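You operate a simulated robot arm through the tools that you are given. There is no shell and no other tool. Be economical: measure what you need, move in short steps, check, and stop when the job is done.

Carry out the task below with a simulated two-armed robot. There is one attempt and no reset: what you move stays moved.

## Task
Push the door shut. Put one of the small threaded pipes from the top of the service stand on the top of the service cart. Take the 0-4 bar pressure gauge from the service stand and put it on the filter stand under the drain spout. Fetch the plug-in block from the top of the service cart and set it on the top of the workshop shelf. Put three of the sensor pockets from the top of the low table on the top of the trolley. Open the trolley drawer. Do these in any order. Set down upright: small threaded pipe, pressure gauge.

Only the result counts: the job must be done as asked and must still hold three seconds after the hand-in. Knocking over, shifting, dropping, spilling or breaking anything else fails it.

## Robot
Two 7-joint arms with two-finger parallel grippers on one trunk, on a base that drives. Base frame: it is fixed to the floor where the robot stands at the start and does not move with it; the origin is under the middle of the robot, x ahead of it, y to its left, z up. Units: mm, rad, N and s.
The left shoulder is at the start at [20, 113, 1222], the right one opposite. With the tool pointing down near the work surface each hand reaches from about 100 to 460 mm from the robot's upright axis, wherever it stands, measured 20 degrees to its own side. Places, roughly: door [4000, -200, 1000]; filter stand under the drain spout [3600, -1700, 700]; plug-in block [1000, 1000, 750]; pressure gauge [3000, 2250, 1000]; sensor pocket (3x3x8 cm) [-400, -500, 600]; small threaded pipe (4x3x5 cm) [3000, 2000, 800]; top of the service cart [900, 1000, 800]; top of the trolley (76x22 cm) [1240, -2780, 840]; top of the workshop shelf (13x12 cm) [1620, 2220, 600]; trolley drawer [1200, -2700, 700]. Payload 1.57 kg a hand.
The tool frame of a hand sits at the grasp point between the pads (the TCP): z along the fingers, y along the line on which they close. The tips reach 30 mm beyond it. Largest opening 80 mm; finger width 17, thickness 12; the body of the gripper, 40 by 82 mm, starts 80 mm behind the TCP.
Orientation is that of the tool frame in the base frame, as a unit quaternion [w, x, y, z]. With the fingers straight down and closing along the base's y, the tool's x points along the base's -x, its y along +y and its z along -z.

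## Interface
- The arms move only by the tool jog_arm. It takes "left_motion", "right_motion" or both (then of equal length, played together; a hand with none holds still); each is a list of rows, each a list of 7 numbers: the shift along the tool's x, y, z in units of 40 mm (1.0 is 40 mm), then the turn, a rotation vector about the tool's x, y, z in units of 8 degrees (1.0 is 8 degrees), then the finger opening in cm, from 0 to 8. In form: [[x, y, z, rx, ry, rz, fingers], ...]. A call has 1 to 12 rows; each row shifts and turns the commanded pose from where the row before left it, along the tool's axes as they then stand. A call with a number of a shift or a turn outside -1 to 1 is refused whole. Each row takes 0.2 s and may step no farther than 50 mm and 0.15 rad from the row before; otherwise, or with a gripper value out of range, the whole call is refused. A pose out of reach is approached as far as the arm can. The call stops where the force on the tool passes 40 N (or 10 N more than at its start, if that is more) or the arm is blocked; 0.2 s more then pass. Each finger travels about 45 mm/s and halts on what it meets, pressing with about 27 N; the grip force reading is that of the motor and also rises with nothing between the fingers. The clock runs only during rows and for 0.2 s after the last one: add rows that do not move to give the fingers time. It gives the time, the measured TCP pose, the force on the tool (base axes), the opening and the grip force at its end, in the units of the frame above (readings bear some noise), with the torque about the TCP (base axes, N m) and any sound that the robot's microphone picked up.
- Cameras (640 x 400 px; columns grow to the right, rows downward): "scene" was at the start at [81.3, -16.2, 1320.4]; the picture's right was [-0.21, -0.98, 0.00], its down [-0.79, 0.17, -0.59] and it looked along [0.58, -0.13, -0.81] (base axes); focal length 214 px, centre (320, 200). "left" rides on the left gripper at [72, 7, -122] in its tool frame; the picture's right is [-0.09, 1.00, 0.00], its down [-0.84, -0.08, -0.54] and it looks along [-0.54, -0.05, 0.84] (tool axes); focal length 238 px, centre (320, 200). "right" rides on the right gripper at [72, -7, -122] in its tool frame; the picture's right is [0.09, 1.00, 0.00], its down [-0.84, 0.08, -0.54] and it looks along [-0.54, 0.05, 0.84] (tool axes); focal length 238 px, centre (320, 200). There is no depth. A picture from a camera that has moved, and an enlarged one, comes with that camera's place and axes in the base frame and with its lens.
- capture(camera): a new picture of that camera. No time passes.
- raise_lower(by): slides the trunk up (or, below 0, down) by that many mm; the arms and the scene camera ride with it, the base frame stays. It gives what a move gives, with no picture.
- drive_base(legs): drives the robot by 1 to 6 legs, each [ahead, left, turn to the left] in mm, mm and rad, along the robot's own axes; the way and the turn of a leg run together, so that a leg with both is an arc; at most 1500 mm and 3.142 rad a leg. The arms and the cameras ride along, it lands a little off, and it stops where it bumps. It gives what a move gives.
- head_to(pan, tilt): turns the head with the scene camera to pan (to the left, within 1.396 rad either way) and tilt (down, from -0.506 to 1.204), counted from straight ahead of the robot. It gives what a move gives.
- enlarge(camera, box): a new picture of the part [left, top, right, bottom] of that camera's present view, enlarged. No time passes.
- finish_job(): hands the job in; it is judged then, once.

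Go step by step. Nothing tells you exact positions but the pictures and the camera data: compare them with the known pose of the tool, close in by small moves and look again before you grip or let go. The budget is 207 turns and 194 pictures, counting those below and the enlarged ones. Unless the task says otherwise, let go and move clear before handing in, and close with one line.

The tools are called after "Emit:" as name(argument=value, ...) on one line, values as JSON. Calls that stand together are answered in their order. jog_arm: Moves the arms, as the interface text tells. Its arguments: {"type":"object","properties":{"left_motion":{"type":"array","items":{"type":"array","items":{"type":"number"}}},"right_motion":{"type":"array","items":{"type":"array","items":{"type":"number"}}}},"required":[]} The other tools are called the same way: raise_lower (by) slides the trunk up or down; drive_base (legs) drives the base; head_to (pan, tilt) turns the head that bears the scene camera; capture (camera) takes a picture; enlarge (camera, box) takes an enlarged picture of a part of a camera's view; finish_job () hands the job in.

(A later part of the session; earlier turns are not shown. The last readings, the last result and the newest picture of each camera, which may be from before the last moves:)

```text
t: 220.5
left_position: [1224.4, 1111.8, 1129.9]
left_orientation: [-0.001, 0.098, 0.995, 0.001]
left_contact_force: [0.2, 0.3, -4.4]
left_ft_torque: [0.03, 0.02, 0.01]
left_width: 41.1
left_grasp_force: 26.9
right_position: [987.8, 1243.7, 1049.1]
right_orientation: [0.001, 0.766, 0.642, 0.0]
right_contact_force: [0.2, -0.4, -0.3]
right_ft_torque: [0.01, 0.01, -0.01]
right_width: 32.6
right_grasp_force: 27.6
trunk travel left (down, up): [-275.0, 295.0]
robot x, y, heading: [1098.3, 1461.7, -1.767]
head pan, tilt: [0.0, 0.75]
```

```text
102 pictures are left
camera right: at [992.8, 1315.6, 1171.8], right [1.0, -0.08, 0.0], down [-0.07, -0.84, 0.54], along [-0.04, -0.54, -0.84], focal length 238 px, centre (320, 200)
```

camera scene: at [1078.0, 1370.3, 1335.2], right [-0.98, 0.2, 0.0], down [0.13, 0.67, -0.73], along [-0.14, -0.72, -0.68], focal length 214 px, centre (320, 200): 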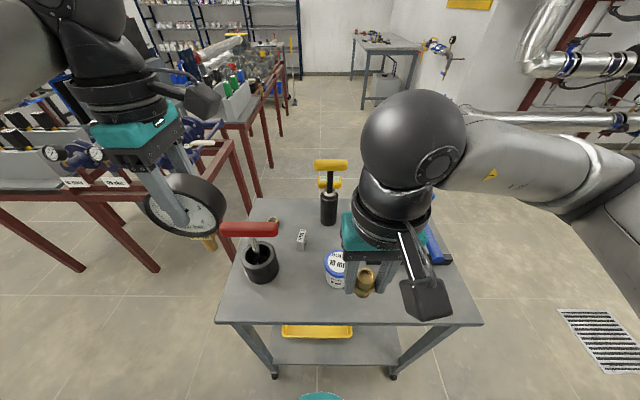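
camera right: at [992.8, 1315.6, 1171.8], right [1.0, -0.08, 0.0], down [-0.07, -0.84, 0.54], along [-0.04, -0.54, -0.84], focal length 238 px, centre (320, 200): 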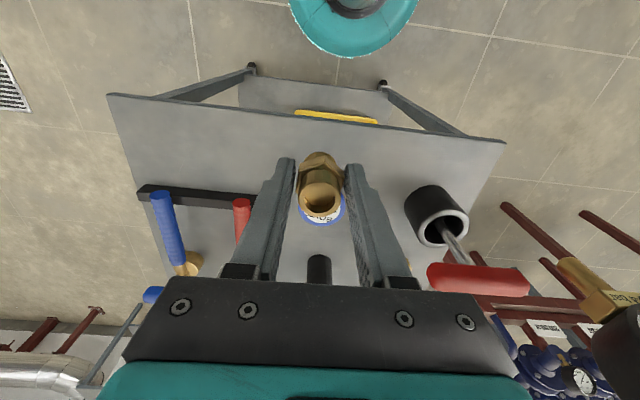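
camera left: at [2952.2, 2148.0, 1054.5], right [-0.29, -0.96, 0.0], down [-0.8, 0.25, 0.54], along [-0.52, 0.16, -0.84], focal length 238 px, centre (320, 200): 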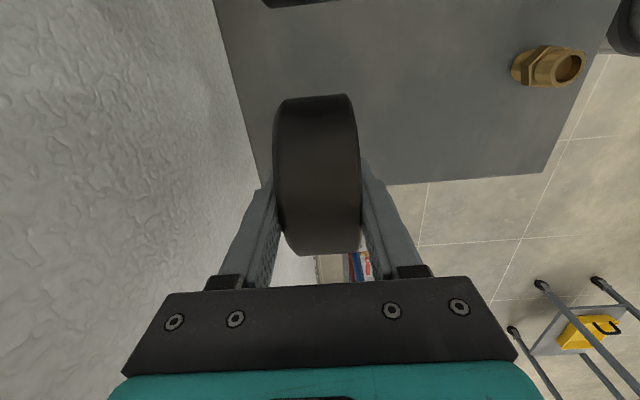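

I see a free near strip on the cart top (z≈803) between cup and jar. I bring the pipe over it.

Emit:
jog_arm(right_motion=[[-0.556, 0.749, 0.4, 0, 0, 0, 1.5], [-0.556, 0.749, 0.4, 0, 0, 0, 1.5], [-0.556, 0.749, 0.4, 0, 0, 0, 1.5], [-0.556, 0.749, 0.4, 0, 0, 0, 1.5], [0, 0, 0.9, 0, 0, 0, 1.5], [0, 0, 0.9, 0, 0, 0, 1.5]])

Emit:
capture(camera="right")

Emit:
capture(camera="scene")

```text
t: 221.9
left_position: [1224.4, 1111.9, 1128.3]
left_orientation: [0.0, 0.097, 0.995, 0.0]
left_contact_force: [0.5, -0.7, -5.2]
left_ft_torque: [-0.04, 0.0, 0.01]
left_width: 41.1
left_grasp_force: 26.9
right_position: [1090.4, 1135.6, 912.9]
right_orientation: [0.0, 0.767, 0.642, 0.0]
right_contact_force: [0.2, -0.1, -0.6]
right_ft_torque: [-0.04, -0.04, 0.01]
right_width: 32.6
right_grasp_force: 27.1
trunk travel left (down, up): [-275.0, 295.0]
robot x, y, heading: [1100.1, 1460.1, -1.768]
head pan, tilt: [0.0, 0.75]
```

```text
101 pictures are left
camera right: at [1095.9, 1207.0, 1037.1], right [1.0, -0.08, 0.0], down [-0.07, -0.84, 0.54], along [-0.04, -0.54, -0.84], focal length 238 px, centre (320, 200)
```

right: 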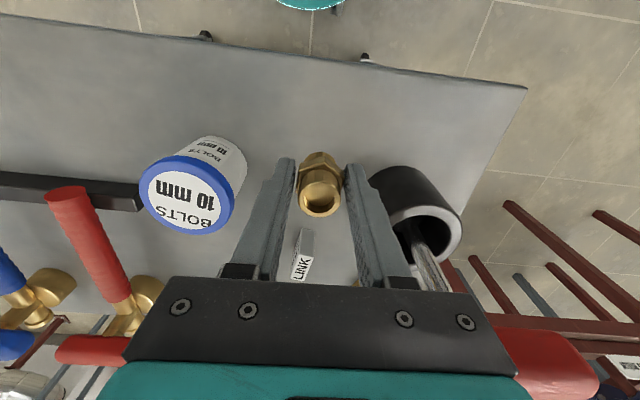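

```text
100 pictures are left
camera scene: at [1078.7, 1370.2, 1335.2], right [-0.98, 0.19, 0.0], down [0.13, 0.67, -0.73], along [-0.14, -0.72, -0.68], focal length 214 px, centre (320, 200)
```

scene: 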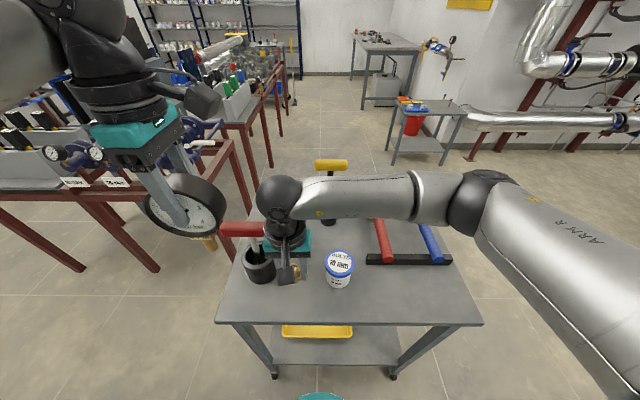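

Emit:
jog_arm(right_motion=[[0.2, -0.3, 0.5, 0, 0, 0, 1.5], [0, 0, 0.5, 0, 0, 0, 1.5], [0, 0, 0.4, 0, 0, 0, 1.5]])

Emit:
jog_arm(right_motion=[[0, 0, 0.1, 0, 0, 0, 1.5], [0, 0, 0.1, 0, 0, 0, 1.5]])

Emit:
enlarge(camera="scene", box=[230, 230, 370, 320])

```text
t: 222.7
left_position: [1224.2, 1112.2, 1130.1]
left_orientation: [0.001, 0.096, 0.995, 0.001]
left_contact_force: [0.0, 0.3, -4.9]
left_ft_torque: [-0.01, 0.02, 0.0]
left_width: 41.2
left_grasp_force: 27.2
right_position: [1078.7, 1144.1, 857.2]
right_orientation: [0.0, 0.767, 0.642, -0.001]
right_contact_force: [0.6, 0.9, -1.0]
right_ft_torque: [-0.01, 0.01, 0.0]
right_width: 32.7
right_grasp_force: 27.0
trunk travel left (down, up): [-275.0, 295.0]
robot x, y, heading: [1095.1, 1462.8, -1.765]
head pan, tilt: [0.0, 0.75]
```

```text
t: 223.3
left_position: [1225.3, 1111.7, 1129.4]
left_orientation: [-0.001, 0.097, 0.995, 0.001]
left_contact_force: [-0.9, -0.2, -4.4]
left_ft_torque: [0.01, 0.0, 0.02]
left_width: 40.6
left_grasp_force: 26.7
right_position: [1080.1, 1145.2, 848.6]
right_orientation: [-0.001, 0.767, 0.642, 0.0]
right_contact_force: [0.6, -0.9, -0.9]
right_ft_torque: [0.02, 0.04, -0.01]
right_width: 32.9
right_grasp_force: 26.2
trunk travel left (down, up): [-275.0, 295.0]
robot x, y, heading: [1097.8, 1460.5, -1.766]
head pan, tilt: [0.0, 0.75]
```

```text
4.44 times, centred on (300, 275) of scene
camera zoom: at [1078.6, 1370.3, 1335.2], right [-0.98, 0.19, 0.0], down [0.13, 0.67, -0.73], along [-0.14, -0.72, -0.68], focal length 953 px, centre (409, -133)
```

zoom: 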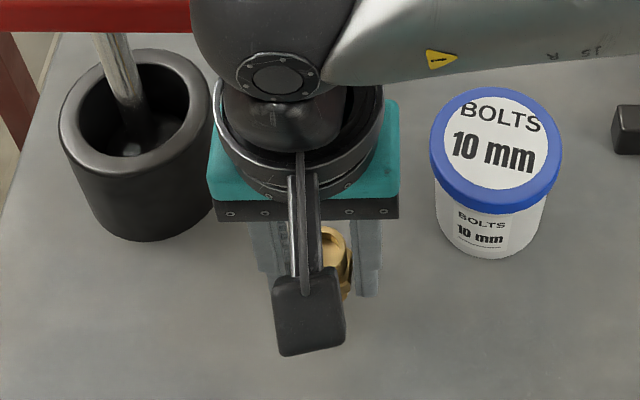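

Emit:
jog_arm(right_motion=[[0, 0, 0.08, 0, 0, 0, 1.5]])

Emit:
jog_arm(right_motion=[[0, 0, 0.07, 0, 0, 0, 1.5]])

```text
t: 223.7
left_position: [1223.9, 1112.3, 1129.8]
left_orientation: [0.0, 0.097, 0.995, 0.001]
left_contact_force: [0.5, 0.3, -4.8]
left_ft_torque: [0.0, 0.0, 0.02]
left_width: 40.7
left_grasp_force: 27.1
right_position: [1079.5, 1144.3, 845.9]
right_orientation: [0.0, 0.767, 0.642, -0.001]
right_contact_force: [-0.3, 0.3, -0.9]
right_ft_torque: [0.01, -0.03, 0.01]
right_width: 33.1
right_grasp_force: 26.4
trunk travel left (down, up): [-275.0, 295.0]
robot x, y, heading: [1099.0, 1462.7, -1.766]
head pan, tilt: [0.0, 0.75]
```

```text
t: 224.1
left_position: [1225.5, 1111.9, 1129.5]
left_orientation: [0.0, 0.096, 0.995, 0.001]
left_contact_force: [-0.2, 0.4, -4.5]
left_ft_torque: [-0.03, 0.01, 0.0]
left_width: 41.0
left_grasp_force: 26.9
right_position: [1080.0, 1144.5, 843.3]
right_orientation: [0.0, 0.767, 0.642, 0.001]
right_contact_force: [0.2, 0.3, -0.5]
right_ft_torque: [-0.01, -0.02, 0.02]
right_width: 33.2
right_grasp_force: 27.2
trunk travel left (down, up): [-275.0, 295.0]
robot x, y, heading: [1097.3, 1462.0, -1.765]
head pan, tilt: [0.0, 0.75]
```

Emit:
jog_arm(right_motion=[[0, 0, 0.07, 0, 0, 0, 1.5]])

Emit:
jog_arm(right_motion=[[0, 0, 0.07, 0, 0, 0, 1.5]])

```text
t: 224.5
left_position: [1224.3, 1111.5, 1130.3]
left_orientation: [0.0, 0.097, 0.995, 0.001]
left_contact_force: [0.2, 0.4, -5.2]
left_ft_torque: [-0.01, 0.01, -0.01]
left_width: 40.7
left_grasp_force: 27.3
right_position: [1080.0, 1145.2, 841.3]
right_orientation: [0.001, 0.766, 0.642, 0.0]
right_contact_force: [-2.7, 1.6, 10.2]
right_ft_torque: [0.03, 0.12, -0.02]
right_width: 33.1
right_grasp_force: 26.3
trunk travel left (down, up): [-275.0, 295.0]
robot x, y, heading: [1098.2, 1460.1, -1.766]
head pan, tilt: [0.0, 0.75]
```

```text
t: 224.9
left_position: [1223.9, 1112.9, 1129.8]
left_orientation: [0.0, 0.097, 0.995, 0.001]
left_contact_force: [0.6, -0.3, -4.8]
left_ft_torque: [-0.01, 0.01, 0.02]
left_width: 41.1
left_grasp_force: 26.8
right_position: [1080.9, 1143.7, 838.4]
right_orientation: [0.002, 0.767, 0.642, -0.001]
right_contact_force: [-3.5, 2.1, 17.3]
right_ft_torque: [0.0, 0.1, 0.04]
right_width: 33.3
right_grasp_force: 27.0
trunk travel left (down, up): [-275.0, 295.0]
robot x, y, heading: [1100.7, 1462.7, -1.769]
head pan, tilt: [0.0, 0.75]
```

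Touching down at TCP 841. I release and lift clear.

Emit:
jog_arm(right_motion=[[0, 0, -0.05, 0, 0, 0, 3.6], [0, 0, 0, 0, 0, 0, 4.5], [0, 0, 0, 0, 0, 0, 5.5], [0, 0, 0, 0, 0, 0, 5.5], [0, 0, -0.6, 0, 0, 0, 5.5], [0, 0, -0.9, 0, 0, 0, 5.5], [0, 0, -0.9, 0, 0, 0, 5.5], [0, 0, -0.9, 0, 0, 0, 5.5], [0, 0, -0.9, 0, 0, 0, 5.5], [0.5, -0.8, 0, 0, 0, 0, 5.5], [0.5, -0.8, 0, 0, 0, 0, 5.5], [0.5, -0.8, 0, 0, 0, 0, 5.5]])

Emit:
enlarge(camera="scene", box=[210, 150, 430, 320])

Emit:
capture(camera="right")

```text
t: 227.5
left_position: [1224.1, 1112.0, 1129.4]
left_orientation: [-0.001, 0.096, 0.995, 0.0]
left_contact_force: [0.2, -0.3, -3.9]
left_ft_torque: [0.02, -0.01, 0.0]
left_width: 40.8
left_grasp_force: 26.8
right_position: [995.4, 1222.3, 1008.3]
right_orientation: [0.0, 0.767, 0.642, 0.001]
right_contact_force: [-0.7, 0.0, -0.1]
right_ft_torque: [-0.01, -0.02, 0.02]
right_width: 55.0
right_grasp_force: 0.1
trunk travel left (down, up): [-275.0, 295.0]
robot x, y, heading: [1098.9, 1461.7, -1.769]
head pan, tilt: [0.0, 0.75]
```

```text
2.35 times, centred on (320, 235) of scene
camera zoom: at [1078.0, 1370.8, 1335.2], right [-0.98, 0.2, 0.0], down [0.13, 0.67, -0.73], along [-0.14, -0.72, -0.68], focal length 505 px, centre (320, 118)
```

zoom: 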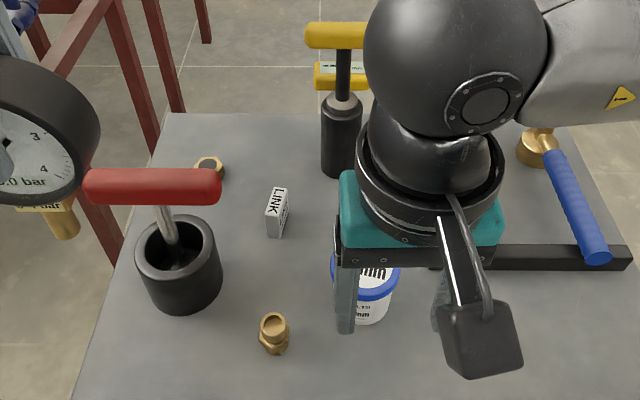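

```text
97 pictures are left
camera right: at [1001.2, 1293.1, 1130.9], right [1.0, -0.08, 0.0], down [-0.07, -0.84, 0.54], along [-0.05, -0.54, -0.84], focal length 238 px, centre (320, 200)
```

right: 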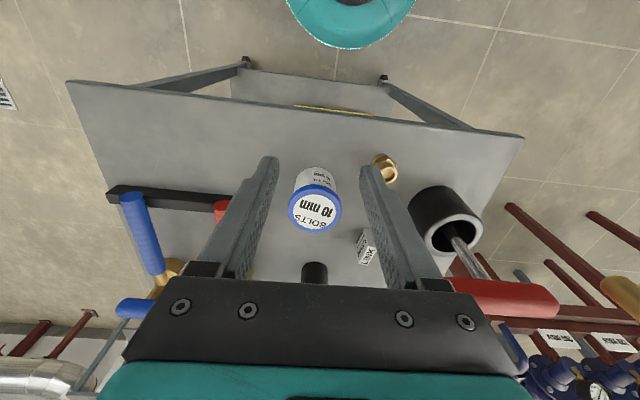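

The pipe stands upright. I zoom on the LINK block.

Emit:
enlarge(camera="scene", box=[280, 205, 330, 255])

Emit:
enlarge(camera="right", box=[330, 210, 400, 280])

```text
8.00 times, centred on (305, 230) of scene
camera zoom: at [1078.0, 1370.8, 1335.2], right [-0.98, 0.2, 0.0], down [0.13, 0.67, -0.73], along [-0.14, -0.72, -0.68], focal length 1716 px, centre (440, -40)
```

zoom: 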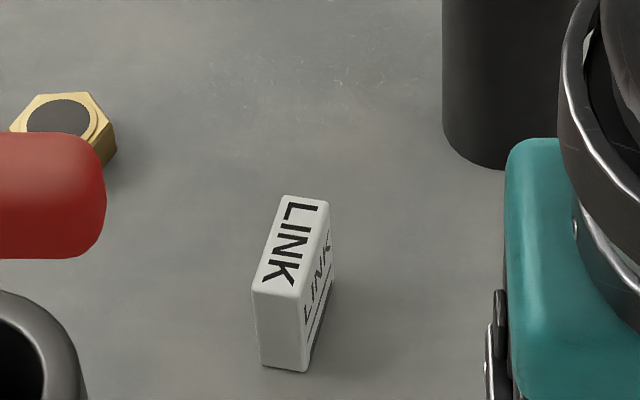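

```text
5.71 times, centred on (365, 245) of right
camera zoom: at [1001.2, 1293.1, 1130.9], right [1.0, -0.08, 0.0], down [-0.07, -0.84, 0.54], along [-0.05, -0.54, -0.84], focal length 1362 px, centre (63, -57)
```

zoom: 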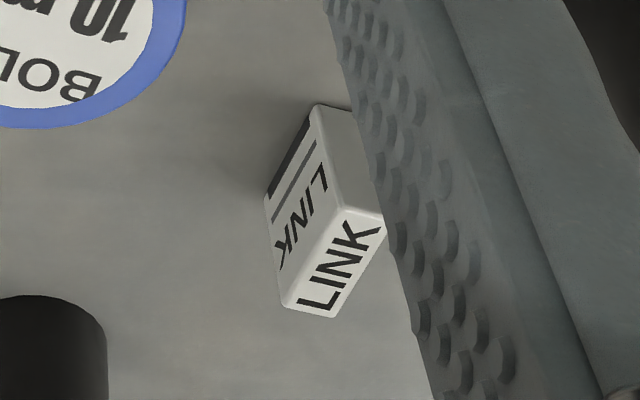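

The block (about 18×32×47 mm) stands at (1056, 997); the red T‑handle is close, so I turn the hand to close along the block's length with the camera on the far side.

Emit:
jog_arm(right_motion=[[0, 0, -0.1, 0, 0, -1, 6], [0, 0, -0.1, 0, 0, -1, 6], [0, 0, -0.1, 0, 0, -1, 6], [0, 0, -0.1, 0, 0, -1, 6], [0, 0, -0.1, 0, 0, -1, 6], [0, 0, -0.1, 0, 0, -1, 6], [0, 0, -0.1, 0, 0, -1, 6], [0, 0, -0.1, 0, 0, -1, 6], [0, 0, -0.1, 0, 0, -1, 6]])

Emit:
enlarge(camera="scene", box=[200, 100, 440, 310])

```text
t: 229.5
left_position: [1224.9, 1112.2, 1129.6]
left_orientation: [0.001, 0.097, 0.995, 0.001]
left_contact_force: [0.4, 0.1, -4.9]
left_ft_torque: [-0.02, 0.02, 0.01]
left_width: 40.9
left_grasp_force: 26.8
right_position: [995.8, 1221.7, 1043.1]
right_orientation: [0.0, 0.242, 0.97, 0.0]
right_contact_force: [-0.1, 0.0, 0.1]
right_ft_torque: [-0.01, 0.02, -0.01]
right_width: 60.1
right_grasp_force: 0.1
trunk travel left (down, up): [-275.0, 295.0]
robot x, y, heading: [1096.0, 1462.5, -1.768]
head pan, tilt: [0.0, 0.75]
```

```text
1.90 times, centred on (320, 205) of scene
camera zoom: at [1078.6, 1370.3, 1335.2], right [-0.98, 0.19, 0.0], down [0.13, 0.67, -0.73], along [-0.14, -0.72, -0.68], focal length 408 px, centre (320, 190)
```

zoom: 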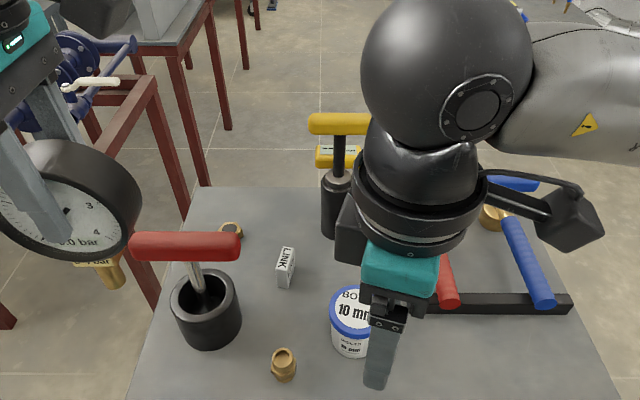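

Emit:
jog_arm(right_motion=[[-0.6625, -0.708, 0, 0, 0, 0, 6], [-0.6625, -0.708, 0, 0, 0, 0, 6], [-0.6625, -0.708, 0, 0, 0, 0, 6], [-0.6625, -0.708, 0, 0, 0, 0, 6], [-0.6625, -0.708, 0, 0, 0, 0, 6], [-0.6625, -0.708, 0, 0, 0, 0, 6]])

Emit:
capture(camera="right")

Emit:
enlarge(camera="scene", box=[200, 100, 440, 310])

```text
t: 230.9
left_position: [1222.9, 1112.3, 1128.9]
left_orientation: [0.0, 0.097, 0.995, 0.0]
left_contact_force: [0.2, -0.2, -4.8]
left_ft_torque: [-0.03, 0.01, -0.01]
left_width: 41.2
left_grasp_force: 27.5
right_position: [1027.8, 1099.1, 1043.2]
right_orientation: [0.0, 0.243, 0.97, -0.001]
right_contact_force: [0.9, 0.2, 0.3]
right_ft_torque: [-0.01, 0.03, 0.01]
right_width: 60.1
right_grasp_force: 0.1
right hand out of reach, approached as far as the arm can: row 4, 5, 6
trunk travel left (down, up): [-275.0, 295.0]
robot x, y, heading: [1097.8, 1465.3, -1.772]
head pan, tilt: [0.0, 0.75]
```

```text
93 pictures are left
camera right: at [961.7, 1127.5, 1166.0], right [0.39, 0.92, 0.0], down [0.77, -0.33, 0.54], along [0.5, -0.21, -0.84], focal length 238 px, centre (320, 200)
```

right: 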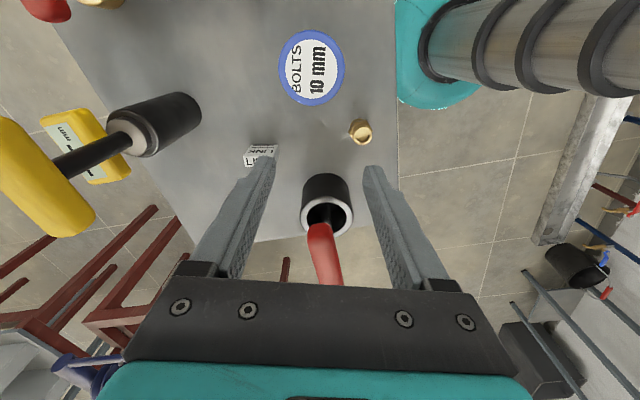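

```text
1.90 times, centred on (320, 205) of scene
camera zoom: at [1078.5, 1370.4, 1335.2], right [-0.98, 0.2, 0.0], down [0.13, 0.67, -0.73], along [-0.14, -0.72, -0.68], focal length 408 px, centre (320, 190)
```

zoom: 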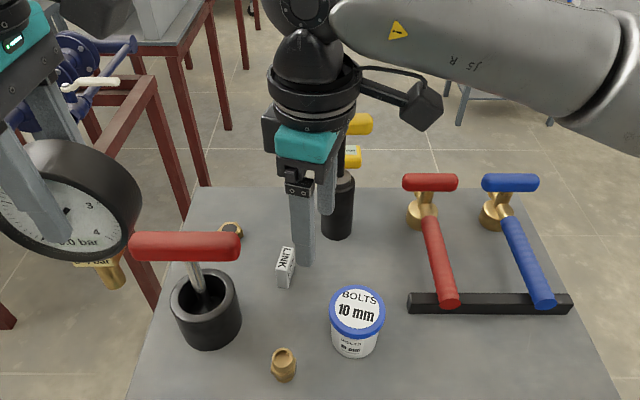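

Too far across; I shift the base left and closer (with the trunk raised for clearance).

Emit:
raise_lower(by=80)

Emit:
drive_base(legs=[[0, 130, 0], [42, 0, 0]])

Emit:
capture(camera="scene")

```text
t: 232.1
left_position: [1224.8, 1111.7, 1209.2]
left_orientation: [0.0, 0.097, 0.995, 0.0]
left_contact_force: [-0.8, -0.2, -4.5]
left_ft_torque: [-0.01, 0.01, -0.03]
left_width: 40.9
left_grasp_force: 27.1
right_position: [1028.6, 1099.3, 1122.1]
right_orientation: [0.0, 0.242, 0.97, 0.0]
right_contact_force: [0.5, -0.6, 0.4]
right_ft_torque: [0.0, -0.02, 0.0]
right_width: 60.0
right_grasp_force: 0.0
trunk travel left (down, up): [-355.0, 215.0]
robot x, y, heading: [1094.8, 1458.8, -1.765]
head pan, tilt: [0.0, 0.75]
```

```text
t: 233.8
left_position: [1343.3, 1045.0, 1209.4]
left_orientation: [0.001, 0.096, 0.995, 0.002]
left_contact_force: [0.4, -0.3, -4.8]
left_ft_torque: [0.06, 0.03, 0.0]
left_width: 41.1
left_grasp_force: 26.6
right_position: [1146.8, 1031.5, 1122.2]
right_orientation: [0.0, 0.243, 0.97, 0.0]
right_contact_force: [0.0, -0.6, -0.8]
right_ft_torque: [0.02, -0.02, 0.02]
right_width: 60.2
right_grasp_force: 0.0
trunk travel left (down, up): [-355.0, 215.0]
robot x, y, heading: [1218.4, 1397.7, -1.767]
head pan, tilt: [0.0, 0.75]
```

```text
91 pictures are left
camera scene: at [1197.5, 1302.1, 1415.0], right [-0.98, 0.2, 0.0], down [0.13, 0.67, -0.73], along [-0.14, -0.72, -0.68], focal length 214 px, centre (320, 200)
```

scene: 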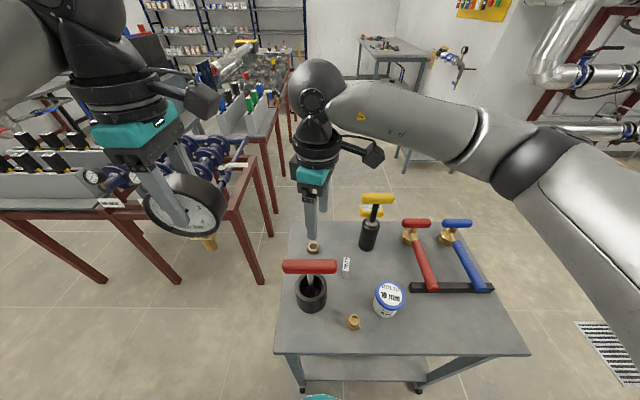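

Emit:
jog_arm(right_motion=[[0.53, -0.61, 0, 0, 0, 0, 6], [0.53, -0.61, 0, 0, 0, 0, 6], [0.53, -0.61, 0, 0, 0, 0, 6]])

Emit:
raise_lower(by=-80)

Emit:
capture(camera="right")

Emit:
enlarge(camera="scene", box=[250, 120, 450, 310])

```text
t: 234.6
left_position: [1343.5, 1044.8, 1208.7]
left_orientation: [0.0, 0.097, 0.995, 0.001]
left_contact_force: [0.6, 0.7, -4.6]
left_ft_torque: [0.05, 0.04, -0.01]
left_width: 40.7
left_grasp_force: 27.2
right_position: [1147.1, 1033.0, 1123.8]
right_orientation: [0.0, 0.244, 0.97, -0.001]
right_contact_force: [0.5, 0.0, -0.4]
right_ft_torque: [0.02, 0.02, 0.01]
right_width: 60.1
right_grasp_force: 0.0
right hand out of reach, approached as far as the arm can: row 1, 2, 3
trunk travel left (down, up): [-355.0, 215.0]
robot x, y, heading: [1215.9, 1394.0, -1.767]
head pan, tilt: [0.0, 0.75]
```

```text
t: 235.8
left_position: [1342.3, 1045.4, 1129.8]
left_orientation: [0.001, 0.097, 0.995, 0.001]
left_contact_force: [0.4, 0.3, -4.5]
left_ft_torque: [-0.02, 0.08, -0.02]
left_width: 40.9
left_grasp_force: 27.4
right_position: [1147.4, 1034.1, 1043.0]
right_orientation: [0.001, 0.244, 0.97, 0.0]
right_contact_force: [-0.3, 0.6, 0.6]
right_ft_torque: [-0.03, 0.0, 0.0]
right_width: 59.8
right_grasp_force: 0.1
trunk travel left (down, up): [-275.0, 295.0]
robot x, y, heading: [1216.5, 1396.1, -1.767]
head pan, tilt: [0.0, 0.75]
```

```text
90 pictures are left
camera right: at [1080.4, 1061.4, 1166.0], right [0.39, 0.92, 0.0], down [0.77, -0.33, 0.54], along [0.5, -0.21, -0.84], focal length 238 px, centre (320, 200)
```

right: 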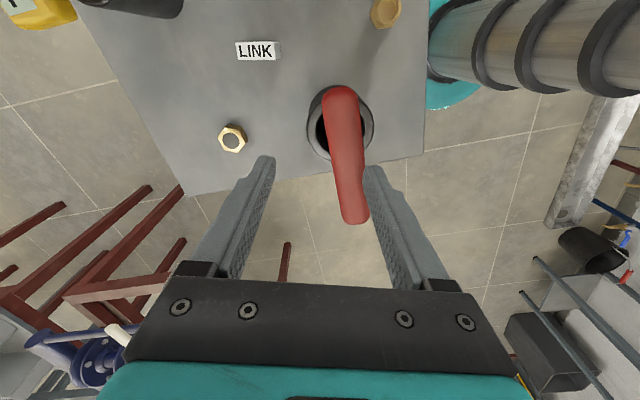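

```text
2.11 times, centred on (350, 215) of scene
camera zoom: at [1197.5, 1304.1, 1335.3], right [-0.98, 0.2, 0.0], down [0.13, 0.67, -0.73], along [-0.14, -0.72, -0.68], focal length 452 px, centre (257, 168)
```

zoom: 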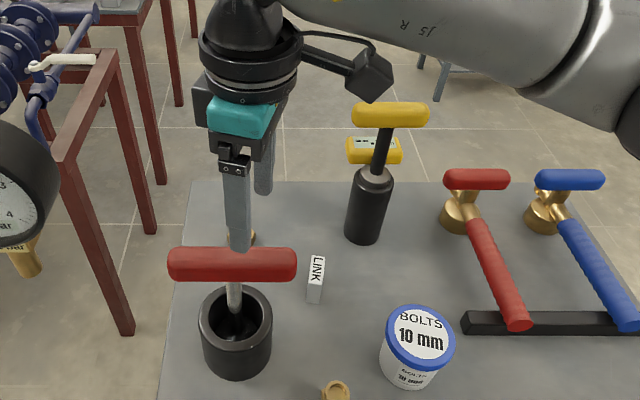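

This wrist orientation is near a joint limit here. I rotate the hand the other way round (180°).

Emit:
jog_arm(right_motion=[[0, 0.5, -0.1, 0, 0, 1, 6], [0, 0.5, -0.1, 0, 0, 1, 6], [0, 0.5, -0.1, 0, 0, 1, 6], [0, 0, 0, 0, 0, 1, 6], [0, 0, 0, 0, 0, 1, 6], [0, 0, 0, 0, 0, 1, 6], [0, 0, 0, 0, 0, 1, 6], [0, 0, 0, 0, 0, 1, 6], [0, 0, 0, 0, 0, 1, 6], [0, 0, 0, 0, 0, 1, 6], [0, 0, 0, 0, 0, 1, 6]])

Emit:
jog_arm(right_motion=[[0, 0, 0, 0, 0, 1, 6], [0, 0, 0, 0, 0, 1, 6], [0, 0, 0, 0, 0, 1, 6], [0, 0, 0, 0, 0, 1, 6], [0, 0, 0, 0, 0, 1, 6], [0, 0, 0, 0, 0, 1, 6], [0, 0, 0, 0, 0, 1, 6], [0, 0, 0, 0, 0, 1, 6], [0, 0, 0, 0, 0, 1, 6], [0, 0, 0, 0, 0, 1, 6], [0, 0, 0, 0, 0, 1, 6], [0, 0, 0, 0, 0, 0.5, 6]])

```text
t: 238.2
left_position: [1343.8, 1045.3, 1129.1]
left_orientation: [0.001, 0.096, 0.995, 0.001]
left_contact_force: [-0.5, -0.9, -5.6]
left_ft_torque: [0.01, 0.0, 0.0]
left_width: 40.7
left_grasp_force: 27.0
right_position: [1182.8, 1082.0, 1055.1]
right_orientation: [0.0, 0.85, 0.527, 0.0]
right_contact_force: [-0.4, 0.7, 0.2]
right_ft_torque: [0.0, 0.02, -0.01]
right_width: 60.1
right_grasp_force: 0.0
trunk travel left (down, up): [-275.0, 295.0]
robot x, y, heading: [1213.1, 1393.9, -1.772]
head pan, tilt: [0.0, 0.75]
```

```text
t: 240.8
left_position: [1344.0, 1045.7, 1128.2]
left_orientation: [0.0, 0.097, 0.995, 0.001]
left_contact_force: [-0.5, -0.7, -5.2]
left_ft_torque: [0.0, 0.0, 0.02]
left_width: 40.6
left_grasp_force: 27.1
right_position: [1183.1, 1081.6, 1054.4]
right_orientation: [0.0, 0.97, -0.245, 0.0]
right_contact_force: [0.5, 0.7, 0.8]
right_ft_torque: [0.03, -0.01, 0.01]
right_width: 60.2
right_grasp_force: 0.1
trunk travel left (down, up): [-275.0, 295.0]
robot x, y, heading: [1216.5, 1397.5, -1.767]
head pan, tilt: [0.0, 0.75]
```

Emit:
jog_arm(right_motion=[[-0.446, 0.844, 0, 0, 0, 0, 6], [-0.446, 0.844, 0, 0, 0, 0, 6], [-0.446, 0.844, 0, 0, 0, 0, 6], [-0.446, 0.844, 0, 0, 0, 0, 6]])

Emit:
capture(camera="right")

Emit:
enlarge(camera="scene", box=[250, 120, 450, 310])

```text
t: 241.8
left_position: [1342.4, 1045.2, 1129.6]
left_orientation: [0.0, 0.097, 0.995, 0.001]
left_contact_force: [0.2, -0.6, -4.0]
left_ft_torque: [-0.01, -0.01, 0.0]
left_width: 40.9
left_grasp_force: 27.1
right_position: [1055.0, 994.4, 1054.5]
right_orientation: [0.0, 0.97, -0.243, 0.0]
right_contact_force: [-0.1, -1.0, -0.4]
right_ft_torque: [0.0, -0.01, 0.03]
right_width: 60.1
right_grasp_force: 0.1
trunk travel left (down, up): [-275.0, 295.0]
robot x, y, heading: [1215.7, 1394.0, -1.768]
head pan, tilt: [0.0, 0.75]
```

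```text
88 pictures are left
camera right: at [1121.1, 967.6, 1177.8], right [-0.39, -0.92, 0.0], down [-0.77, 0.33, 0.54], along [-0.5, 0.21, -0.84], focal length 238 px, centre (320, 200)
```

right: 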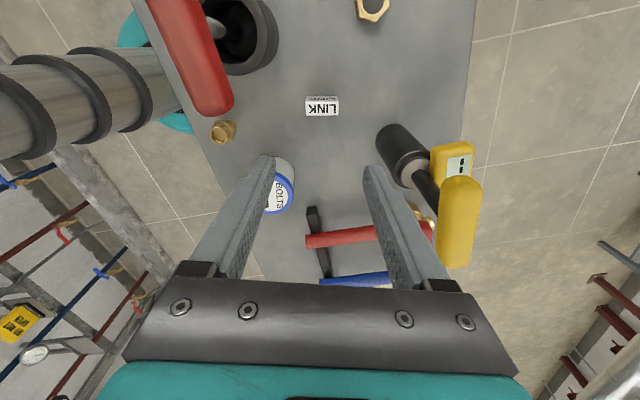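

```text
2.11 times, centred on (350, 215) of scene
camera zoom: at [1197.1, 1303.8, 1335.2], right [-0.98, 0.2, 0.0], down [0.13, 0.67, -0.73], along [-0.14, -0.72, -0.68], focal length 452 px, centre (257, 168)
```

zoom: 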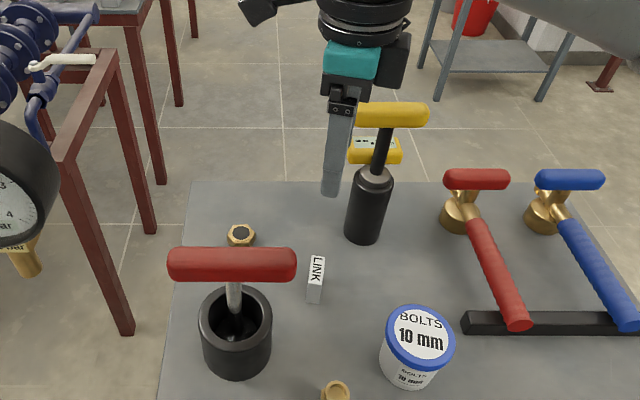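

The block is centred under the hand. I descend.

Emit:
jog_arm(right_motion=[[0.14, 0, 0.9, 0, 0, 0, 6], [0, 0, 0.9, 0, 0, 0, 6], [0, 0, 0.9, 0, 0, 0, 6], [0, 0, 0.8, 0, 0, 0, 6]])

Emit:
capture(camera="right")

Emit:
enlarge(camera="scene", box=[250, 120, 450, 310])

```text
t: 242.8
left_position: [1342.7, 1044.2, 1131.0]
left_orientation: [0.0, 0.097, 0.995, 0.001]
left_contact_force: [-0.2, -0.4, -5.2]
left_ft_torque: [-0.01, 0.01, -0.02]
left_width: 40.7
left_grasp_force: 27.1
right_position: [1062.6, 992.4, 914.6]
right_orientation: [0.0, 0.97, -0.243, 0.0]
right_contact_force: [-0.3, 0.5, 0.1]
right_ft_torque: [0.01, 0.0, -0.01]
right_width: 60.1
right_grasp_force: 0.1
trunk travel left (down, up): [-275.0, 295.0]
robot x, y, heading: [1215.1, 1394.3, -1.765]
head pan, tilt: [0.0, 0.75]
```

```text
86 pictures are left
camera right: at [1127.4, 965.4, 1037.1], right [-0.39, -0.92, 0.0], down [-0.77, 0.33, 0.54], along [-0.5, 0.21, -0.84], focal length 238 px, centre (320, 200)
```

right: 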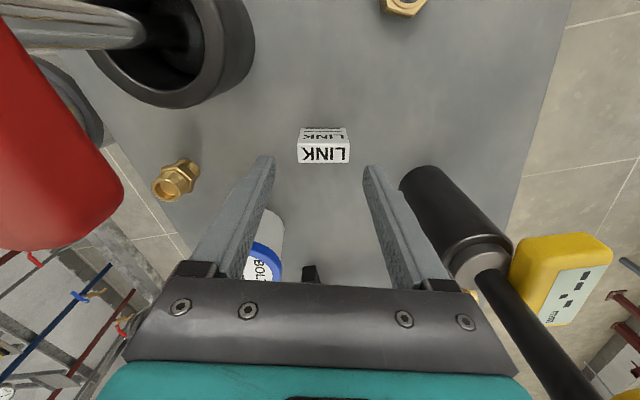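

```text
2.11 times, centred on (350, 215) of scene
camera zoom: at [1197.4, 1303.9, 1335.2], right [-0.98, 0.2, 0.0], down [0.13, 0.67, -0.73], along [-0.14, -0.72, -0.68], focal length 452 px, centre (257, 168)
```

zoom: 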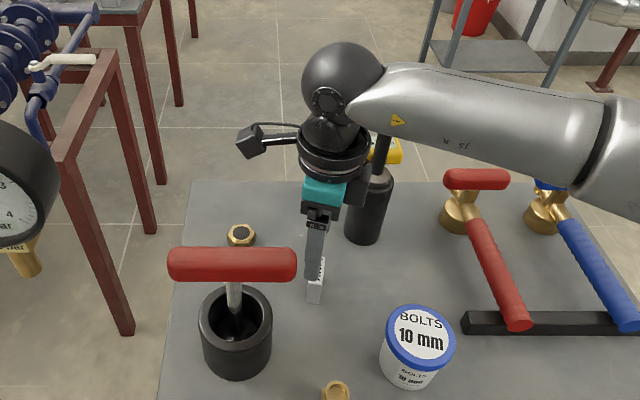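

Emit:
jog_arm(right_motion=[[-0.16, 0.05, 0.5, 0, 0, 0, 6], [0, 0, 0.7, 0, 0, 0, 6], [0, 0, 0.7, 0, 0, 0, 6], [0, 0, 0, 0, 0, 0, 4.5], [0, 0, 0, 0, 0, 0, 3], [0, 0, 0, 0, 0, 0, 2], [0, 0, 0, 0, 0, 0, 2], [0, 0, 0, 0, 0, 0, 2]])

Emit:
capture(camera="right")

```text
t: 244.6
left_position: [1343.0, 1046.1, 1129.6]
left_orientation: [0.0, 0.097, 0.995, 0.001]
left_contact_force: [-0.2, 1.2, -4.4]
left_ft_torque: [0.0, -0.01, 0.0]
left_width: 41.0
left_grasp_force: 27.2
right_position: [1055.9, 994.2, 839.0]
right_orientation: [0.0, 0.97, -0.243, 0.0]
right_contact_force: [0.2, -0.3, 0.3]
right_ft_torque: [-0.05, 0.01, -0.02]
right_width: 43.4
right_grasp_force: 26.7
trunk travel left (down, up): [-275.0, 295.0]
robot x, y, heading: [1215.4, 1394.8, -1.765]
head pan, tilt: [0.0, 0.75]
```

```text
84 pictures are left
camera right: at [1121.2, 966.4, 962.0], right [-0.39, -0.92, 0.0], down [-0.77, 0.33, 0.54], along [-0.5, 0.21, -0.84], focal length 238 px, centre (320, 200)
```

right: 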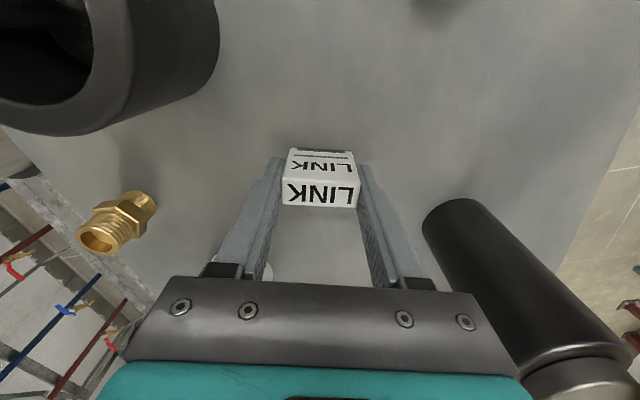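

Block gripped. Lift straight up, then pull the hand back.

Emit:
jog_arm(right_motion=[[0, 0, -0.5, 0, 0, 0, 2], [0, 0, -0.9, 0, 0, 0, 2], [0, 0, -0.9, 0, 0, 0, 2], [0, 0, -0.9, 0, 0, 0, 2], [0, 0, -0.9, 0, 0, 0, 2], [0, 0, -0.9, 0, 0, 0, 2], [0, 0, -0.9, 0, 0, 0, 2], [0, -0.6, -0.5, 0, 0, 0, 2], [0, -0.9, 0, 0, 0, 0, 2], [0, -0.9, 0, 0, 0, 0, 2], [0, -0.9, 0, 0, 0, 0, 2]])

Emit:
drive_base(legs=[[-250, 0, 0]])

Emit:
head_to(pan=0.0, tilt=0.6)

Emit:
capture(camera="scene")

```text
t: 247.0
left_position: [1344.8, 1045.8, 1129.3]
left_orientation: [0.0, 0.097, 0.995, 0.0]
left_contact_force: [0.7, -0.3, -5.0]
left_ft_torque: [-0.01, 0.01, -0.03]
left_width: 41.0
left_grasp_force: 27.2
right_position: [1115.1, 1110.9, 1094.8]
right_orientation: [0.0, 0.97, -0.243, 0.0]
right_contact_force: [0.4, -1.2, -0.6]
right_ft_torque: [-0.03, -0.01, 0.01]
right_width: 43.6
right_grasp_force: 26.9
trunk travel left (down, up): [-275.0, 295.0]
robot x, y, heading: [1213.9, 1394.4, -1.769]
head pan, tilt: [0.0, 0.75]
```

```text
t: 248.8
left_position: [1393.6, 1293.5, 1128.6]
left_orientation: [0.0, 0.097, 0.995, 0.001]
left_contact_force: [0.7, 0.3, -4.3]
left_ft_torque: [-0.02, 0.0, 0.02]
left_width: 40.7
left_grasp_force: 26.9
right_position: [1164.9, 1357.9, 1095.7]
right_orientation: [0.0, 0.97, -0.243, 0.0]
right_contact_force: [0.0, -0.4, -0.7]
right_ft_torque: [-0.03, 0.0, 0.01]
right_width: 43.3
right_grasp_force: 26.9
trunk travel left (down, up): [-275.0, 295.0]
robot x, y, heading: [1264.2, 1646.0, -1.768]
head pan, tilt: [0.0, 0.75]
```

```text
t: 249.5
left_position: [1392.3, 1293.0, 1127.5]
left_orientation: [0.0, 0.097, 0.995, 0.0]
left_contact_force: [-1.0, 0.3, -4.9]
left_ft_torque: [0.02, 0.02, 0.04]
left_width: 40.6
left_grasp_force: 27.4
right_position: [1164.8, 1357.9, 1094.2]
right_orientation: [0.0, 0.97, -0.243, 0.0]
right_contact_force: [-0.2, -0.4, -0.7]
right_ft_torque: [0.03, 0.02, 0.01]
right_width: 43.5
right_grasp_force: 27.1
trunk travel left (down, up): [-275.0, 295.0]
robot x, y, heading: [1270.5, 1641.3, -1.768]
head pan, tilt: [0.0, 0.6]
```

```text
83 pictures are left
camera scene: at [1245.6, 1545.3, 1348.0], right [-0.98, 0.2, 0.0], down [0.11, 0.55, -0.82], along [-0.16, -0.81, -0.57], focal length 214 px, centre (320, 200)
```

scene: 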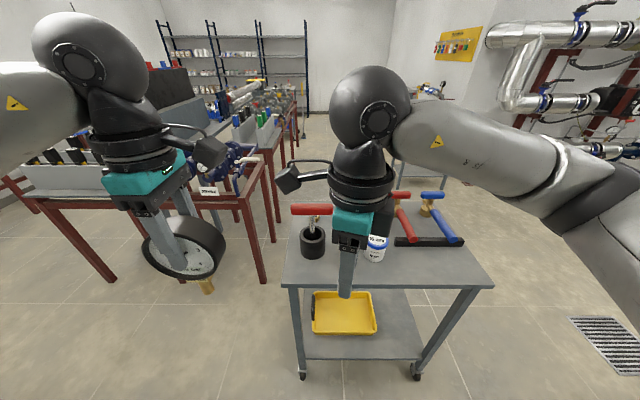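

Now the workshop shelf. I turn to look toward it.

Emit:
drive_base(legs=[[0, 0, 2.8]])

Emit:
head_to(pan=0.0, tilt=0.8)

Emit:
capture(camera="scene")

```text
t: 256.5
left_position: [1270.9, 2015.7, 1129.5]
left_orientation: [0.001, 0.961, -0.276, -0.001]
left_contact_force: [0.8, 0.2, -4.4]
left_ft_torque: [0.0, -0.03, 0.0]
left_width: 41.0
left_grasp_force: 26.8
right_position: [1458.7, 1874.0, 1094.4]
right_orientation: [0.0, 0.415, 0.91, 0.0]
right_contact_force: [0.1, -0.9, -0.8]
right_ft_torque: [-0.01, -0.01, 0.01]
right_width: 43.7
right_grasp_force: 27.0
trunk travel left (down, up): [-275.0, 295.0]
robot x, y, heading: [1264.0, 1643.5, 1.013]
head pan, tilt: [0.0, 0.6]
```

```text
t: 257.2
left_position: [1270.1, 2016.6, 1128.5]
left_orientation: [0.001, 0.961, -0.275, 0.0]
left_contact_force: [-0.4, -0.2, -4.0]
left_ft_torque: [0.0, -0.03, -0.01]
left_width: 40.9
left_grasp_force: 27.1
right_position: [1459.6, 1874.1, 1094.8]
right_orientation: [0.0, 0.415, 0.91, 0.0]
right_contact_force: [0.5, 0.2, -1.6]
right_ft_torque: [0.02, 0.02, -0.01]
right_width: 43.5
right_grasp_force: 27.0
trunk travel left (down, up): [-275.0, 295.0]
robot x, y, heading: [1261.3, 1640.5, 1.013]
head pan, tilt: [0.0, 0.799]
```

```text
82 pictures are left
camera scene: at [1313.1, 1719.1, 1331.3], right [0.85, -0.53, 0.0], down [-0.38, -0.61, -0.7], along [0.37, 0.59, -0.72], focal length 214 px, centre (320, 200)
```

scene: 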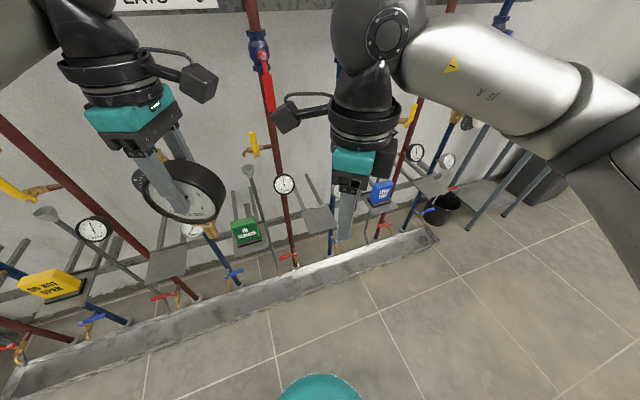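

Emit:
enlarge(camera="scene", box=[230, 150, 410, 270])

```text
3.33 times, centred on (320, 210) of scene
camera zoom: at [1313.1, 1719.1, 1331.3], right [0.85, -0.53, 0.0], down [-0.38, -0.61, -0.7], along [0.37, 0.59, -0.72], focal length 715 px, centre (320, 167)
```

zoom: 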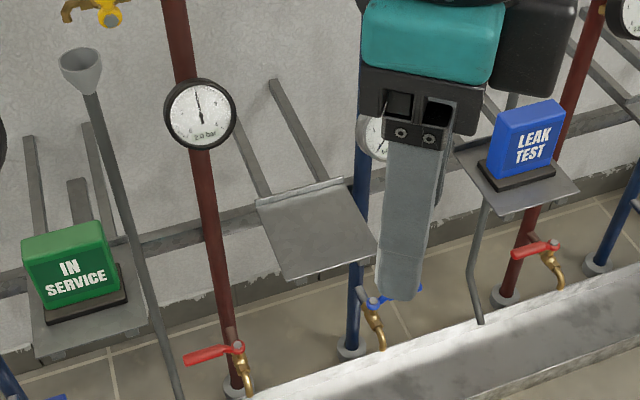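

The target is the empty little plate near (1627, 2236, 600). I retract the gauge hand, turn the block hand to the standard orientation, and drive in front of the plate.

Emit:
jog_arm(left_motion=[[0, 0.5, 0, 0, 0, 0, 2.5], [0, 0.7, 0, 0, 0, 0, 2.5], [0, 0.7, 0, 0, 0, 0, 2.5], [0, 0, 0, 0, 0, 0, 2.5], [0, 0, 0, 0, 0, 0, 2.5], [0, 0, 0, 0, 0, 0, 2.5], [0, 0, 0, 0, 0, 0, 2.5], [0, 0, 0, 0, 0, 0, 2.5], [0, 0, 0, 0, 0, 0, 2.5], [0, 0, 0, 0, 0, 0, 2.5], [0, 0, 0, 0, 0, 0, 2.5], [0, 0, 0, 0, 0, 0, 2.5]], right_motion=[[0, 0, 0, 0, 0, -1, 2], [0, 0, 0, 0, 0, -1, 2], [0, 0, 0, 0, 0, -1, 2], [0, 0, 0, 0, 0, -1, 2], [0, 0, 0, 0, 0, -1, 2], [0, 0, 0, 0, 0, -1, 2], [0, 0, 0, 0, 0, -1, 2], [0, 0, 0, 0, 0, -1, 2], [0, 0, 0, 0, 0, -1, 2], [0, 0, 0, 0, 0, -1, 2], [0, 0, 0, 0, 0, -1, 2], [0, 0, 0, 0, 0, -1, 2]])

Emit:
drive_base(legs=[[0, 0, 0.358], [207, -240, 0]])

Emit:
capture(camera="scene")

Emit:
capture(camera="right")

```text
t: 259.8
left_position: [1229.8, 1951.2, 1127.1]
left_orientation: [0.001, 0.961, -0.276, -0.001]
left_contact_force: [-0.4, 0.4, -5.7]
left_ft_torque: [0.02, -0.03, 0.02]
left_width: 40.8
left_grasp_force: 26.6
right_position: [1461.0, 1872.3, 1095.2]
right_orientation: [-0.001, -0.399, 0.917, 0.001]
right_contact_force: [0.0, -0.2, -0.6]
right_ft_torque: [0.02, 0.0, -0.01]
right_width: 43.3
right_grasp_force: 26.7
trunk travel left (down, up): [-275.0, 295.0]
robot x, y, heading: [1265.7, 1644.2, 1.007]
head pan, tilt: [0.0, 0.799]
```

```text
t: 263.0
left_position: [1400.6, 2073.5, 1129.0]
left_orientation: [0.001, 0.995, -0.101, 0.0]
left_contact_force: [-0.9, 0.7, -4.6]
left_ft_torque: [-0.01, -0.02, -0.03]
left_width: 41.0
left_grasp_force: 27.2
right_position: [1642.6, 2080.4, 1095.3]
right_orientation: [-0.001, -0.555, 0.832, 0.0]
right_contact_force: [-0.2, -0.6, 0.2]
right_ft_torque: [0.0, -0.01, 0.03]
right_width: 43.4
right_grasp_force: 27.2
trunk travel left (down, up): [-275.0, 295.0]
robot x, y, heading: [1539.3, 1793.8, 1.369]
head pan, tilt: [0.0, 0.799]
```

```text
80 pictures are left
camera scene: at [1558.6, 1884.3, 1331.2], right [0.98, -0.2, 0.0], down [-0.15, -0.7, -0.7], along [0.14, 0.68, -0.72], focal length 214 px, centre (320, 200)
```

scene: 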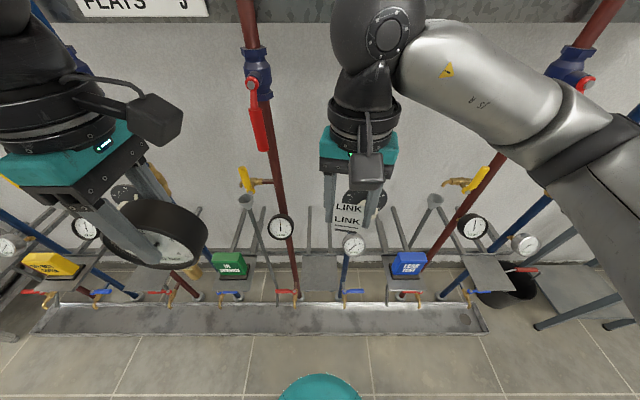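

```text
79 pictures are left
camera right: at [1620.7, 2011.6, 1217.8], right [-0.95, 0.3, 0.0], down [0.25, 0.8, 0.54], along [0.16, 0.52, -0.84], focal length 238 px, centre (320, 200)
```

right: 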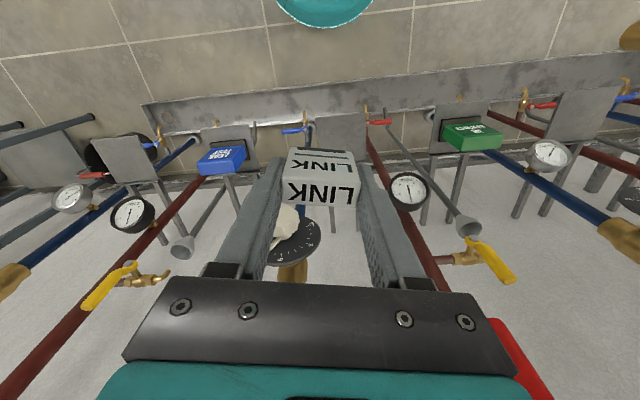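

Emit:
jog_arm(right_motion=[[0, -0.9, 0, 0, 0, -0.7, 2], [0, -0.9, 0, 0, 0, -0.7, 2], [0, -0.9, 0, 0, 0, 0, 2]])

Emit:
enlarge(camera="scene", box=[240, 140, 440, 310])

```text
t: 263.8
left_position: [1399.2, 2074.1, 1129.3]
left_orientation: [0.0, 0.995, -0.101, 0.0]
left_contact_force: [0.2, -0.3, -4.5]
left_ft_torque: [0.0, 0.0, 0.01]
left_width: 41.0
left_grasp_force: 26.9
right_position: [1745.4, 2048.1, 1095.1]
right_orientation: [0.0, -0.634, 0.773, 0.001]
right_contact_force: [0.6, -0.5, -1.7]
right_ft_torque: [0.0, 0.0, 0.03]
right_width: 43.7
right_grasp_force: 26.5
trunk travel left (down, up): [-275.0, 295.0]
robot x, y, heading: [1539.2, 1799.6, 1.366]
head pan, tilt: [0.0, 0.799]
```

```text
2.35 times, centred on (340, 225) of scene
camera zoom: at [1558.8, 1883.5, 1331.2], right [0.98, -0.2, 0.0], down [-0.15, -0.7, -0.7], along [0.14, 0.68, -0.72], focal length 505 px, centre (273, 141)
```

zoom: 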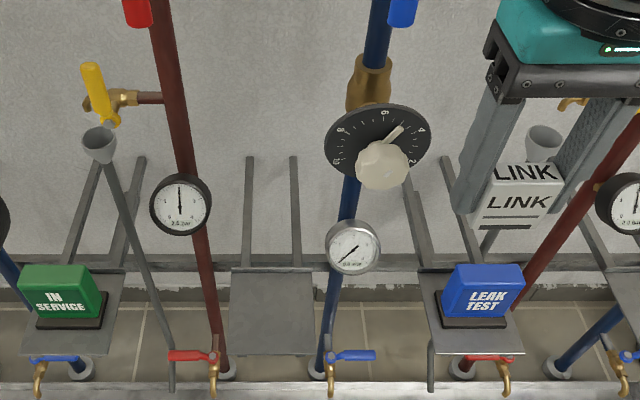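

The plate is clear, with a dial wheel to its right at z≈890. I lower the trunk and swing the block in from the left-front side.

Emit:
raise_lower(by=-215)

Emit:
jog_arm(right_motion=[[0, 1, 0, 0, 0, 0, 2], [0, 1, 0, 0, 0, 0, 2], [0, 1, 0, 0, 0, 0, 2], [0, 1, 0, 0, 0, 0, 2], [-0.794, 0, 0.5, 0, 0, 0, 2], [-0.794, 0, 0.5, 0, 0, 0, 2], [-0.794, 0, 0.5, 0, 0, 0, 2], [-0.794, 0, 0.5, 0, 0, 0, 2]])

Emit:
capture(camera="right")

Emit:
capture(camera="scene")

```text
t: 266.1
left_position: [1400.0, 2073.4, 914.3]
left_orientation: [0.002, 0.995, -0.101, 0.0]
left_contact_force: [0.0, 0.4, -4.6]
left_ft_torque: [0.03, 0.01, 0.03]
left_width: 40.8
left_grasp_force: 27.1
right_position: [1744.0, 2049.3, 879.8]
right_orientation: [0.0, -0.633, 0.774, 0.0]
right_contact_force: [-0.3, -0.1, -0.5]
right_ft_torque: [0.02, -0.02, -0.01]
right_width: 43.3
right_grasp_force: 27.1
trunk travel left (down, up): [-60.0, 510.0]
robot x, y, heading: [1541.2, 1796.5, 1.371]
head pan, tilt: [0.0, 0.799]
```

```text
t: 267.9
left_position: [1398.7, 2073.2, 913.5]
left_orientation: [0.001, 0.995, -0.1, 0.0]
left_contact_force: [0.3, -0.1, -5.8]
left_ft_torque: [-0.01, -0.02, -0.02]
left_width: 40.9
left_grasp_force: 27.1
right_position: [1613.8, 2206.8, 798.8]
right_orientation: [0.0, -0.633, 0.774, 0.0]
right_contact_force: [0.4, -0.4, -0.4]
right_ft_torque: [-0.01, 0.02, 0.03]
right_width: 43.3
right_grasp_force: 26.7
trunk travel left (down, up): [-60.0, 510.0]
robot x, y, heading: [1540.8, 1796.5, 1.371]
head pan, tilt: [0.0, 0.799]
```

```text
77 pictures are left
camera right: at [1605.7, 2135.4, 920.9], right [-0.99, 0.11, 0.0], down [0.09, 0.84, 0.54], along [0.06, 0.54, -0.84], focal length 238 px, centre (320, 200)
```

right: 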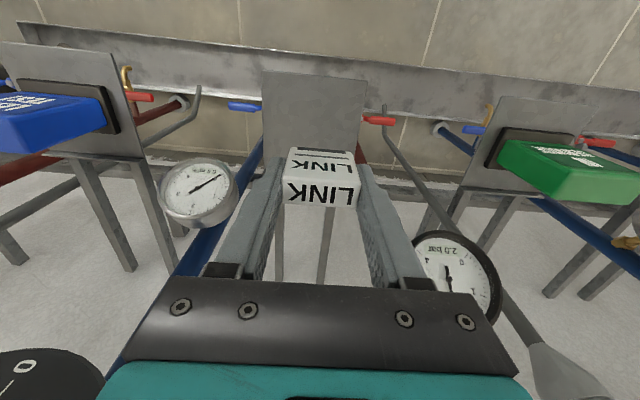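

```text
76 pictures are left
camera scene: at [1558.1, 1884.0, 1116.2], right [0.98, -0.2, 0.0], down [-0.15, -0.7, -0.7], along [0.14, 0.68, -0.72], focal length 214 px, centre (320, 200)
```

scene: 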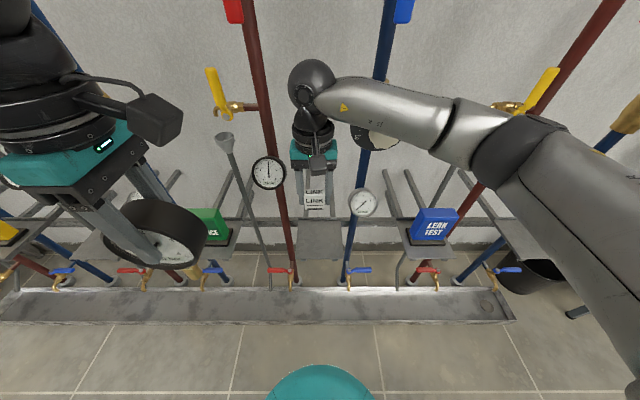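

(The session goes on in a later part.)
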